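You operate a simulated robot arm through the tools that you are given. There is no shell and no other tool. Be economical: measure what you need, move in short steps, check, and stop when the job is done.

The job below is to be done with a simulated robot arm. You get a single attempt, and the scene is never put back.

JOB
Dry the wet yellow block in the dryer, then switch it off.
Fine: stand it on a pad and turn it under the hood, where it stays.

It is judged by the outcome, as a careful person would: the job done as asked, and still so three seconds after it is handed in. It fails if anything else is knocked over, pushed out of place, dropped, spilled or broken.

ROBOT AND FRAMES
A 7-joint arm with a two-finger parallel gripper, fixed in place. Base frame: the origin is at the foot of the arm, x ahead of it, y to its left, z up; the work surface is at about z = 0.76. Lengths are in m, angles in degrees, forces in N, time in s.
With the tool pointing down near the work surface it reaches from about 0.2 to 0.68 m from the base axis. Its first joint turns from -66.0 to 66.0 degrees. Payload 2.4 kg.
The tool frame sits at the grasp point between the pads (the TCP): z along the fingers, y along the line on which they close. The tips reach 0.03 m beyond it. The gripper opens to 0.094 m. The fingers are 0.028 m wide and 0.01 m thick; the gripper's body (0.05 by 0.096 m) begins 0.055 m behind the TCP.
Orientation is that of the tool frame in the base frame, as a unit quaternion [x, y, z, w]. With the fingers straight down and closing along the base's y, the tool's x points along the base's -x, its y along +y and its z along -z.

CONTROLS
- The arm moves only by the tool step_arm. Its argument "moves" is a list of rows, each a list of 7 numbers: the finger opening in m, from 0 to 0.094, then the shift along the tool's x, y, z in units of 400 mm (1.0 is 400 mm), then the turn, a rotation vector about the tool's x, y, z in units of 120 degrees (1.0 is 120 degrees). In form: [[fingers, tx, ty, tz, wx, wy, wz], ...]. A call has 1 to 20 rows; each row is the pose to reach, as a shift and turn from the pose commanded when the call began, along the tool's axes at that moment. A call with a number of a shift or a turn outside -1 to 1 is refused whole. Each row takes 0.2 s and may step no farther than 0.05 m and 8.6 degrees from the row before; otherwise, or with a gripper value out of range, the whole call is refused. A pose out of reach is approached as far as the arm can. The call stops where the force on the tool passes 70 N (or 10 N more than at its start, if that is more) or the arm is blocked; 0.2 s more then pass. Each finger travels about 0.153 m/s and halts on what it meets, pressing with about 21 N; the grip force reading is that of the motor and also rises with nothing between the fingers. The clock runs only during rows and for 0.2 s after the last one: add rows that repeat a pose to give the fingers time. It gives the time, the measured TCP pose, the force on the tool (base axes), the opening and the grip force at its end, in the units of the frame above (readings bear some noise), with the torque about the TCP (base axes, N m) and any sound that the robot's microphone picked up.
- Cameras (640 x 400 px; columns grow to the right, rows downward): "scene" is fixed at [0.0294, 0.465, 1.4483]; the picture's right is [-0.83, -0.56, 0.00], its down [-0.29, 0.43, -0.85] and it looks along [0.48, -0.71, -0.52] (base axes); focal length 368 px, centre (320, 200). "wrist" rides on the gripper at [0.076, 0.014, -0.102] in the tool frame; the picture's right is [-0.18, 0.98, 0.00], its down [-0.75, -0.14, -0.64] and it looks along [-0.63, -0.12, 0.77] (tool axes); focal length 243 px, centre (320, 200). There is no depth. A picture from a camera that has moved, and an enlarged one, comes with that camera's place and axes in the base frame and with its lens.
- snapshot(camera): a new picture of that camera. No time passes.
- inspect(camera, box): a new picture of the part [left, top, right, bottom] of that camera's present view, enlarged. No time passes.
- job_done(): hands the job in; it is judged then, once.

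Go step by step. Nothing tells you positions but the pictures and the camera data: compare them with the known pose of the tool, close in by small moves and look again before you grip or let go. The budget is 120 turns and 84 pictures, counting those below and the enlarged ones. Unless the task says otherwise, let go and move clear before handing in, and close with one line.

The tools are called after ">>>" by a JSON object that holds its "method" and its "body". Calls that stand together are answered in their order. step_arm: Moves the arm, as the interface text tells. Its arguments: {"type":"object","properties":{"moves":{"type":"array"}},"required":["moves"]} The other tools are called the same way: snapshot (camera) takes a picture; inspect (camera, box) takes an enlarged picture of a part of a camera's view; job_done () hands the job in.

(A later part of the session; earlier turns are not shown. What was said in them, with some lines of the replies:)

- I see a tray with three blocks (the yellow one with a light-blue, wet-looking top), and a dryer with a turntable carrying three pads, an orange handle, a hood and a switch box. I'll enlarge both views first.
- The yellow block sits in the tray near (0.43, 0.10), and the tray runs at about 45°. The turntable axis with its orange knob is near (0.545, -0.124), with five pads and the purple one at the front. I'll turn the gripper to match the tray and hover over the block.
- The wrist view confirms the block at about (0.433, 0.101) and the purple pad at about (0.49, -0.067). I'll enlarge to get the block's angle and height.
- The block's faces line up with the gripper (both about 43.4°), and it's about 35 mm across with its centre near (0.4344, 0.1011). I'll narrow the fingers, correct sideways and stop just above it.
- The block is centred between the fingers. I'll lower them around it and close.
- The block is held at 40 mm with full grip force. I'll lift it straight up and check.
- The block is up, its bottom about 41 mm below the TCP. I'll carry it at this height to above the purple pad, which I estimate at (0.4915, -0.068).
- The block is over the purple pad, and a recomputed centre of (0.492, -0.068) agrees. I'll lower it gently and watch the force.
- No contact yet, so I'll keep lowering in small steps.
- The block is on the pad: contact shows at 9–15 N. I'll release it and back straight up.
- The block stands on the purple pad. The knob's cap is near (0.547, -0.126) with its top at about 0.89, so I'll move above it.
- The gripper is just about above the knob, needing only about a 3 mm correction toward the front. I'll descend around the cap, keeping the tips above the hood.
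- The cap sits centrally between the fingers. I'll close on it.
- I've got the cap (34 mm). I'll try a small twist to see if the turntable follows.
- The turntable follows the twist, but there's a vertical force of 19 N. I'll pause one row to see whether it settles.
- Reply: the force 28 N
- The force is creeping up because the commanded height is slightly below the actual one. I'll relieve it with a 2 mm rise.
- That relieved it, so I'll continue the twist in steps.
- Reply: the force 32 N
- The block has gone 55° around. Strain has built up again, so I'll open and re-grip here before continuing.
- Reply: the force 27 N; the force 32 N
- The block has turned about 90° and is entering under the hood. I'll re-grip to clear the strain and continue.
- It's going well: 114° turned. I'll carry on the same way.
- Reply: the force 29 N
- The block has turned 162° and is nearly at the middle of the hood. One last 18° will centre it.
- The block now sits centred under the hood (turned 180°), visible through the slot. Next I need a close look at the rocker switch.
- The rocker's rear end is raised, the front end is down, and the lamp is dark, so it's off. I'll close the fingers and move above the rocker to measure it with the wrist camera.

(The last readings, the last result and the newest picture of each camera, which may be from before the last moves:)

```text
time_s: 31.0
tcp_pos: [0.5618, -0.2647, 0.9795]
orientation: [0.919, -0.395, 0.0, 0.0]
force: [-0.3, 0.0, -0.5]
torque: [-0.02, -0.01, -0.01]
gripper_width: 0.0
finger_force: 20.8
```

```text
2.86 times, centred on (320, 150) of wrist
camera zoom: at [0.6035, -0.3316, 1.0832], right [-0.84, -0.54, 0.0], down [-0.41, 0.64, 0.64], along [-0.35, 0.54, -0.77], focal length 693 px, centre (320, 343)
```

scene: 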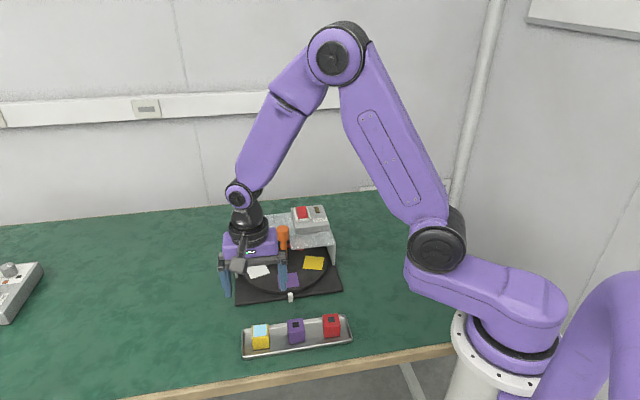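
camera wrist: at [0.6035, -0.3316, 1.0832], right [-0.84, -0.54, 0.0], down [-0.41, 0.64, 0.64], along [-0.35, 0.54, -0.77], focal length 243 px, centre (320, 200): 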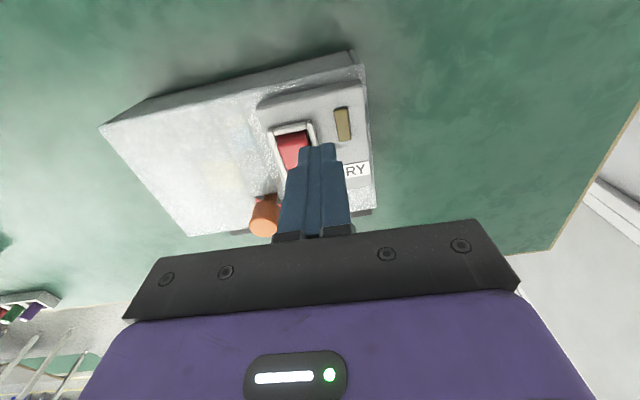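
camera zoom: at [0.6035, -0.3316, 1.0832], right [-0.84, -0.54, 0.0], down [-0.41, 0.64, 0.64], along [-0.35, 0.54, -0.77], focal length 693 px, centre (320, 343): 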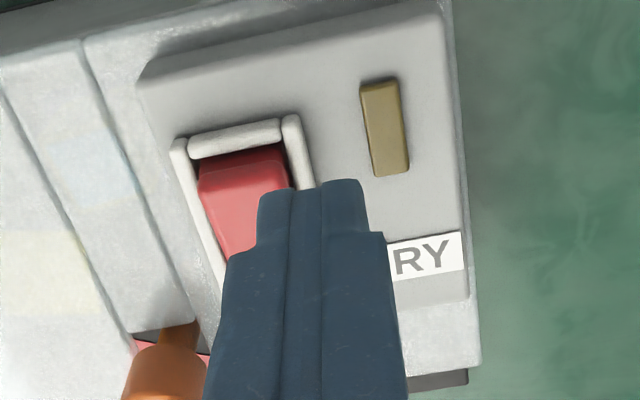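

Using both cameras and the correct zoom centres, I put the rocker's raised rear edge at about (0.569, -0.237, 0.890) and its front end at about (0.541, -0.210, 0.875). I'll tilt the tool 20° so an edge of the fingertips presses, and hover over the rear part.

>>> {"method": "step_arm", "body": {"moves": [[0.0, -0.02, -0.02, 0, 0, 0.055, 0], [0.0, -0.04, -0.04, 0, 0, 0.11, 0], [0.0, -0.0535, -0.06, 0.0, 0, 0.1667, 0], [0.0, -0.0535, -0.06, 0.08, 0, 0.1667, 0], [0.0, -0.0535, -0.06, 0.09, 0, 0.1667, 0]]}}

>>> {"method": "inspect", "body": {"camera": "wrist", "box": [240, 80, 400, 180]}}

>>> {"method": "inspect", "body": {"camera": "scene", "box": [270, 180, 350, 230]}}

```text
time_s: 32.2
tcp_pos: [0.5647, -0.2327, 0.9446]
orientation: [0.904, -0.39, 0.159, 0.069]
force: [-0.1, -0.4, 0.3]
torque: [0.01, -0.02, 0.0]
gripper_width: 0.0001
finger_force: 21.1
```

```text
4.00 times, centred on (320, 130) of wrist
camera zoom: at [0.5799, -0.2694, 1.0668], right [-0.83, -0.55, -0.06], down [-0.53, 0.77, 0.34], along [-0.14, 0.32, -0.94], focal length 970 px, centre (320, 480)
```

zoom: 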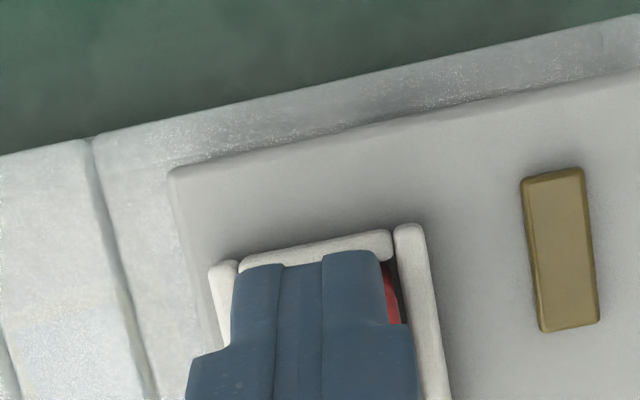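

```text
8.00 times, centred on (310, 205) of scene
camera zoom: at [0.0294, 0.465, 1.4483], right [-0.83, -0.56, 0.0], down [-0.29, 0.43, -0.85], along [0.48, -0.71, -0.52], focal length 2947 px, centre (400, 160)
```

zoom: 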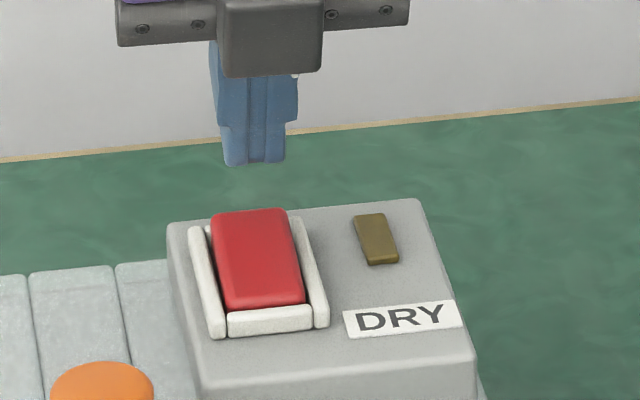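

The tip is aligned over the rear part of the rocker, between the rails. I'll come straight down to just above contact, then press in small steps.

>>> {"method": "step_arm", "body": {"moves": [[0.0, -0.009, 0, 0.025, 0, 0, 0], [0.0, -0.0171, 0, 0.047, 0, 0, 0]]}}

>>> {"method": "step_arm", "body": {"moves": [[0.0, -0.0017, 0, 0.0047, 0, 0, 0], [0.0, -0.0034, 0, 0.0094, 0, 0, 0]]}}

>>> {"method": "inspect", "body": {"camera": "scene", "box": [270, 180, 350, 230]}}

```text
time_s: 32.8
tcp_pos: [0.5643, -0.2325, 0.9243]
orientation: [0.904, -0.39, 0.16, 0.068]
force: [-0.7, 0.0, 0.6]
torque: [0.01, 0.0, -0.03]
gripper_width: 0.0003
finger_force: 21.0
```

```text
time_s: 33.4
tcp_pos: [0.5636, -0.2326, 0.92]
orientation: [0.905, -0.39, 0.159, 0.068]
force: [0.4, 0.5, 1.1]
torque: [0.0, 0.01, -0.01]
gripper_width: 0.0001
finger_force: 21.1
```

```text
8.00 times, centred on (310, 205) of scene
camera zoom: at [0.0294, 0.465, 1.4483], right [-0.83, -0.56, 0.0], down [-0.29, 0.43, -0.85], along [0.48, -0.71, -0.52], focal length 2947 px, centre (400, 160)
```

zoom: 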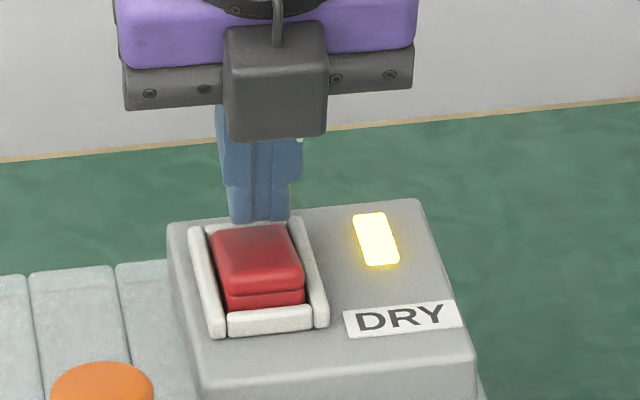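

The rocker toggled and the lamp is lit, so the dryer is on. I'll lift off and wait while watching and listening for when it's dry.

>>> {"method": "step_arm", "body": {"moves": [[0.0, 0.0128, 0, -0.035, 0, 0, 0], [0.0, 0.0257, 0, -0.0705, 0, 0, 0], [0.0, 0.0257, 0, -0.0705, 0, 0, 0], [0.0, 0.0257, 0, -0.0705, 0, 0, 0], [0.0, 0.0257, 0, -0.0705, 0, 0, 0], [0.0, 0.0257, 0, -0.0705, 0, 0, 0], [0.0, 0.0257, 0, -0.0705, 0, 0, 0]]}}

>>> {"method": "inspect", "body": {"camera": "scene", "box": [250, 200, 330, 250]}}

```text
time_s: 35.0
tcp_pos: [0.5643, -0.2321, 0.949]
orientation: [0.904, -0.39, 0.159, 0.069]
force: [-1.6, 0.8, -0.1]
torque: [0.01, 0.0, -0.02]
gripper_width: 0.0002
finger_force: 21.4
```

```text
8.00 times, centred on (290, 225) of scene
camera zoom: at [0.0294, 0.465, 1.4483], right [-0.83, -0.56, 0.0], down [-0.29, 0.43, -0.85], along [0.48, -0.71, -0.52], focal length 2947 px, centre (560, 0)
```

zoom: 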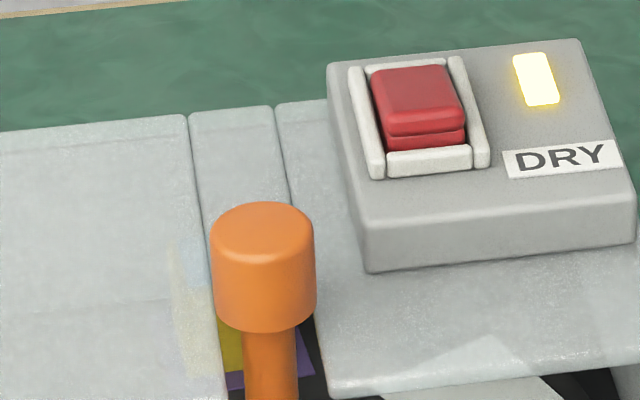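

The translucent hood shows a faint blue patch over the yellow, so the block is still wet. I'll wait.

>>> {"method": "step_arm", "body": {"moves": [[0, 0, 0, 0, 0, 0, 0], [0, 0, 0, 0, 0, 0, 0], [0, 0, 0, 0, 0, 0, 0], [0, 0, 0, 0, 0, 0, 0], [0, 0, 0, 0, 0, 0, 0], [0, 0, 0, 0, 0, 0, 0], [0, 0, 0, 0, 0, 0, 0], [0, 0, 0, 0, 0, 0, 0], [0, 0, 0, 0, 0, 0, 0], [0, 0, 0, 0, 0, 0, 0], [0, 0, 0, 0, 0, 0, 0], [0, 0, 0, 0, 0, 0, 0], [0, 0, 0, 0, 0, 0, 0], [0, 0, 0, 0, 0, 0, 0], [0, 0, 0, 0, 0, 0, 0]]}}

>>> {"method": "inspect", "body": {"camera": "scene", "box": [250, 200, 330, 250]}}

```text
time_s: 38.2
tcp_pos: [0.5651, -0.2327, 0.9501]
orientation: [0.905, -0.389, 0.159, 0.069]
force: [-1.2, -0.9, -0.2]
torque: [0.01, -0.01, 0.06]
gripper_width: 0.0001
finger_force: 20.9
```

```text
8.00 times, centred on (290, 225) of scene
camera zoom: at [0.0294, 0.465, 1.4483], right [-0.83, -0.56, 0.0], down [-0.29, 0.43, -0.85], along [0.48, -0.71, -0.52], focal length 2947 px, centre (560, 0)
```

zoom: 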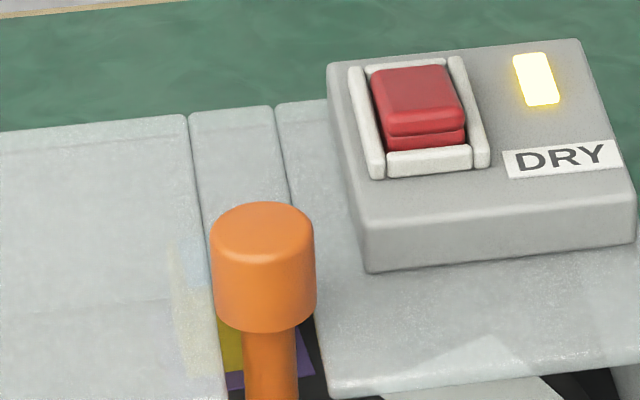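

A bluish tint is still there. I'll use the wait to move above the now-raised front end of the rocker, ready for switching off.

>>> {"method": "step_arm", "body": {"moves": [[0, -0.033, 0.001, -0.012, 0, 0, 0], [0, -0.065, 0.003, -0.0237, 0, 0, 0], [0, -0.065, 0.003, -0.0237, 0, 0, 0], [0, -0.065, 0.003, -0.0237, 0, 0, 0], [0, -0.065, 0.003, -0.0237, 0, 0, 0], [0, -0.065, 0.003, -0.0237, 0, 0, 0], [0, -0.065, 0.003, -0.0237, 0, 0, 0], [0, -0.065, 0.003, -0.0237, 0, 0, 0], [0, -0.065, 0.003, -0.0237, 0, 0, 0], [0, -0.065, 0.003, -0.0237, 0, 0, 0], [0, -0.065, 0.003, -0.0237, 0, 0, 0], [0, -0.065, 0.003, -0.0237, 0, 0, 0], [0, -0.065, 0.003, -0.0237, 0, 0, 0], [0, -0.065, 0.003, -0.0237, 0, 0, 0], [0, -0.065, 0.003, -0.0237, 0, 0, 0], [0, -0.065, 0.003, -0.0237, 0, 0, 0], [0, -0.065, 0.003, -0.0237, 0, 0, 0], [0, -0.065, 0.003, -0.0237, 0, 0, 0], [0, -0.065, 0.003, -0.0237, 0, 0, 0]]}}

>>> {"method": "inspect", "body": {"camera": "scene", "box": [250, 200, 330, 250]}}

>>> {"method": "snapshot", "body": {"camera": "wrist"}}

```text
time_s: 42.2
tcp_pos: [0.5443, -0.211, 0.9519]
orientation: [0.904, -0.39, 0.16, 0.069]
force: [0.1, 0.8, 0.0]
torque: [0.0, 0.02, -0.02]
gripper_width: 0.0
finger_force: 21.5
```

```text
8.00 times, centred on (290, 225) of scene
camera zoom: at [0.0294, 0.465, 1.4483], right [-0.83, -0.56, 0.0], down [-0.29, 0.43, -0.85], along [0.48, -0.71, -0.52], focal length 2947 px, centre (560, 0)
```

zoom: 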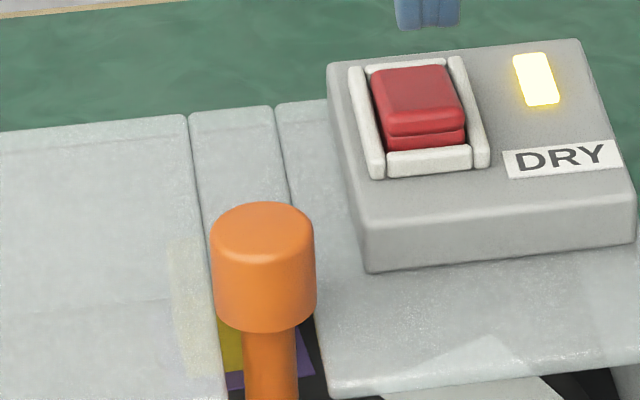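

```text
37 pictures are left
camera wrist: at [0.5596, -0.2498, 1.0742], right [-0.83, -0.55, -0.06], down [-0.53, 0.77, 0.35], along [-0.14, 0.32, -0.94], focal length 243 px, centre (320, 200)
```

wrist: 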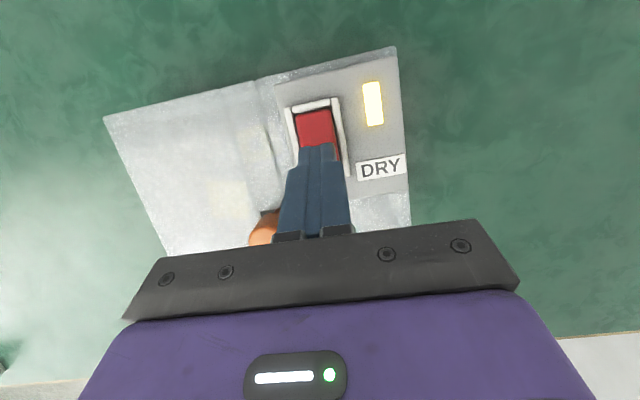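

The blue tint seems to have gone. I'll check more closely from both cameras.

>>> {"method": "inspect", "body": {"camera": "scene", "box": [260, 220, 300, 250]}}

>>> {"method": "inspect", "body": {"camera": "wrist", "box": [200, 90, 310, 200]}}

```text
13.33 times, centred on (280, 235) of scene
camera zoom: at [0.0294, 0.465, 1.4483], right [-0.83, -0.56, 0.0], down [-0.29, 0.43, -0.85], along [0.48, -0.71, -0.52], focal length 4912 px, centre (853, -267)
```

zoom: 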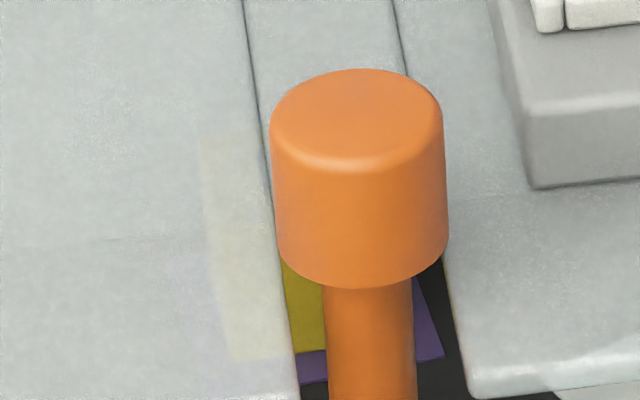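

```text
3.64 times, centred on (255, 145) of wrist
camera zoom: at [0.5596, -0.2498, 1.0742], right [-0.83, -0.55, -0.06], down [-0.53, 0.77, 0.35], along [-0.14, 0.32, -0.94], focal length 882 px, centre (556, 400)
```

zoom: 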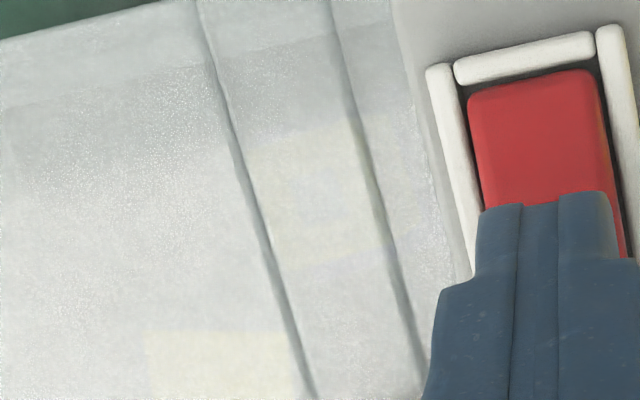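

There's no blue left on the block (uniform yellow through the hood), so it's dry. I'll lower onto the front end to switch it off.

>>> {"method": "step_arm", "body": {"moves": [[0, -0.006, 0, 0.02, 0, 0, 0], [0, -0.012, 0, 0.042, 0, 0, 0], [0, -0.0175, 0, 0.0628, 0, 0, 0]]}}

>>> {"method": "step_arm", "body": {"moves": [[0, -0.0017, 0, 0.0047, 0, 0, 0], [0, -0.0034, 0, 0.0094, 0, 0, 0]]}}

>>> {"method": "inspect", "body": {"camera": "scene", "box": [270, 180, 350, 230]}}

```text
time_s: 43.0
tcp_pos: [0.5444, -0.2138, 0.9235]
orientation: [0.905, -0.389, 0.159, 0.069]
force: [0.4, -0.2, 0.5]
torque: [-0.02, -0.03, -0.02]
gripper_width: 0.0
finger_force: 20.9
```

```text
time_s: 43.6
tcp_pos: [0.5461, -0.2142, 0.9201]
orientation: [0.904, -0.39, 0.16, 0.069]
force: [-0.8, -0.4, 0.4]
torque: [-0.01, 0.01, 0.01]
gripper_width: 0.0002
finger_force: 21.1
```

```text
8.00 times, centred on (310, 205) of scene
camera zoom: at [0.0294, 0.465, 1.4483], right [-0.83, -0.56, 0.0], down [-0.29, 0.43, -0.85], along [0.48, -0.71, -0.52], focal length 2947 px, centre (400, 160)
```

zoom: 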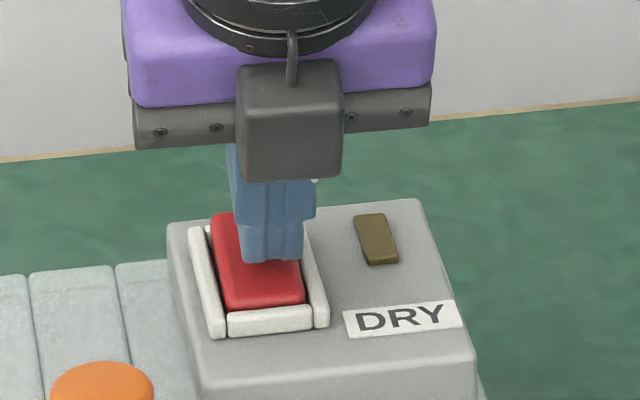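

The lamp is dark and the rocker is back to its original tilt, so the dryer is off. I'll lift straight clear and verify the scene.

>>> {"method": "step_arm", "body": {"moves": [[0, 0.0257, 0, -0.0705, 0, 0, 0], [0, 0.06, 0, -0.165, 0, 0, 0], [0, 0.094, 0, -0.258, 0, 0, 0], [0, 0.094, 0, -0.258, 0, 0, 0]]}}

>>> {"method": "snapshot", "body": {"camera": "scene"}}

>>> {"method": "inspect", "body": {"camera": "scene", "box": [210, 200, 370, 300]}}

>>> {"method": "snapshot", "body": {"camera": "wrist"}}

```text
time_s: 44.6
tcp_pos: [0.5452, -0.2149, 1.0309]
orientation: [0.904, -0.39, 0.16, 0.068]
force: [0.7, -0.3, 0.6]
torque: [-0.03, 0.02, 0.04]
gripper_width: 0.0
finger_force: 21.0
```

```text
33 pictures are left
```

scene: 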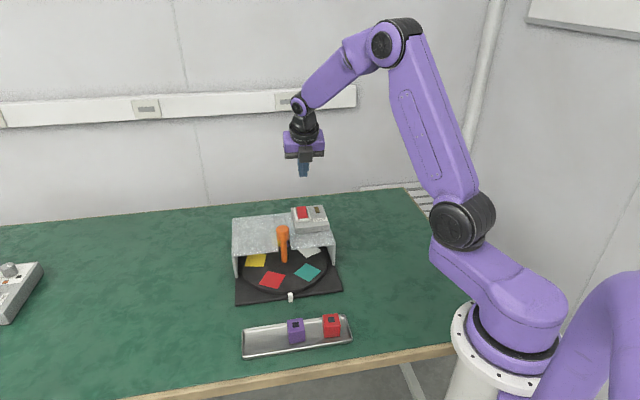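

```text
4.00 times, centred on (290, 250) of scene
camera zoom: at [0.0294, 0.465, 1.4483], right [-0.83, -0.56, 0.0], down [-0.29, 0.43, -0.85], along [0.48, -0.71, -0.52], focal length 1474 px, centre (440, 0)
```

zoom: 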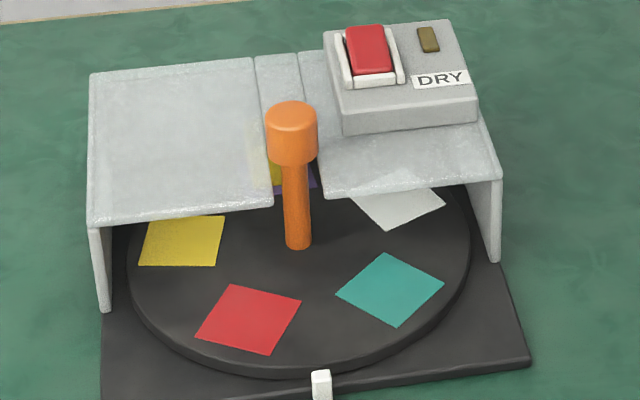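

```text
31 pictures are left
camera wrist: at [0.5598, -0.2524, 1.154], right [-0.83, -0.55, -0.06], down [-0.53, 0.77, 0.35], along [-0.14, 0.32, -0.94], focal length 243 px, centre (320, 200)
```

wrist: 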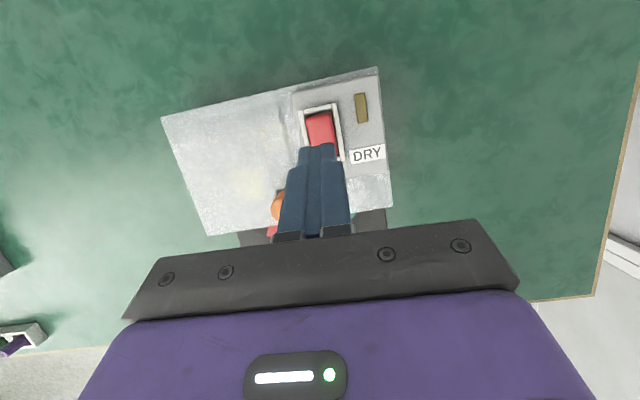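

The block stands dry under the hood, the dryer is off, the other blocks are still in the tray, and the arm is clear. Handing in.

>>> {"method": "job_done", "body": {}}

```text
The job is handed in.
```

The yellow block was dried on the purple pad and left under the hood, with the dryer switched off and nothing else moved out of place.
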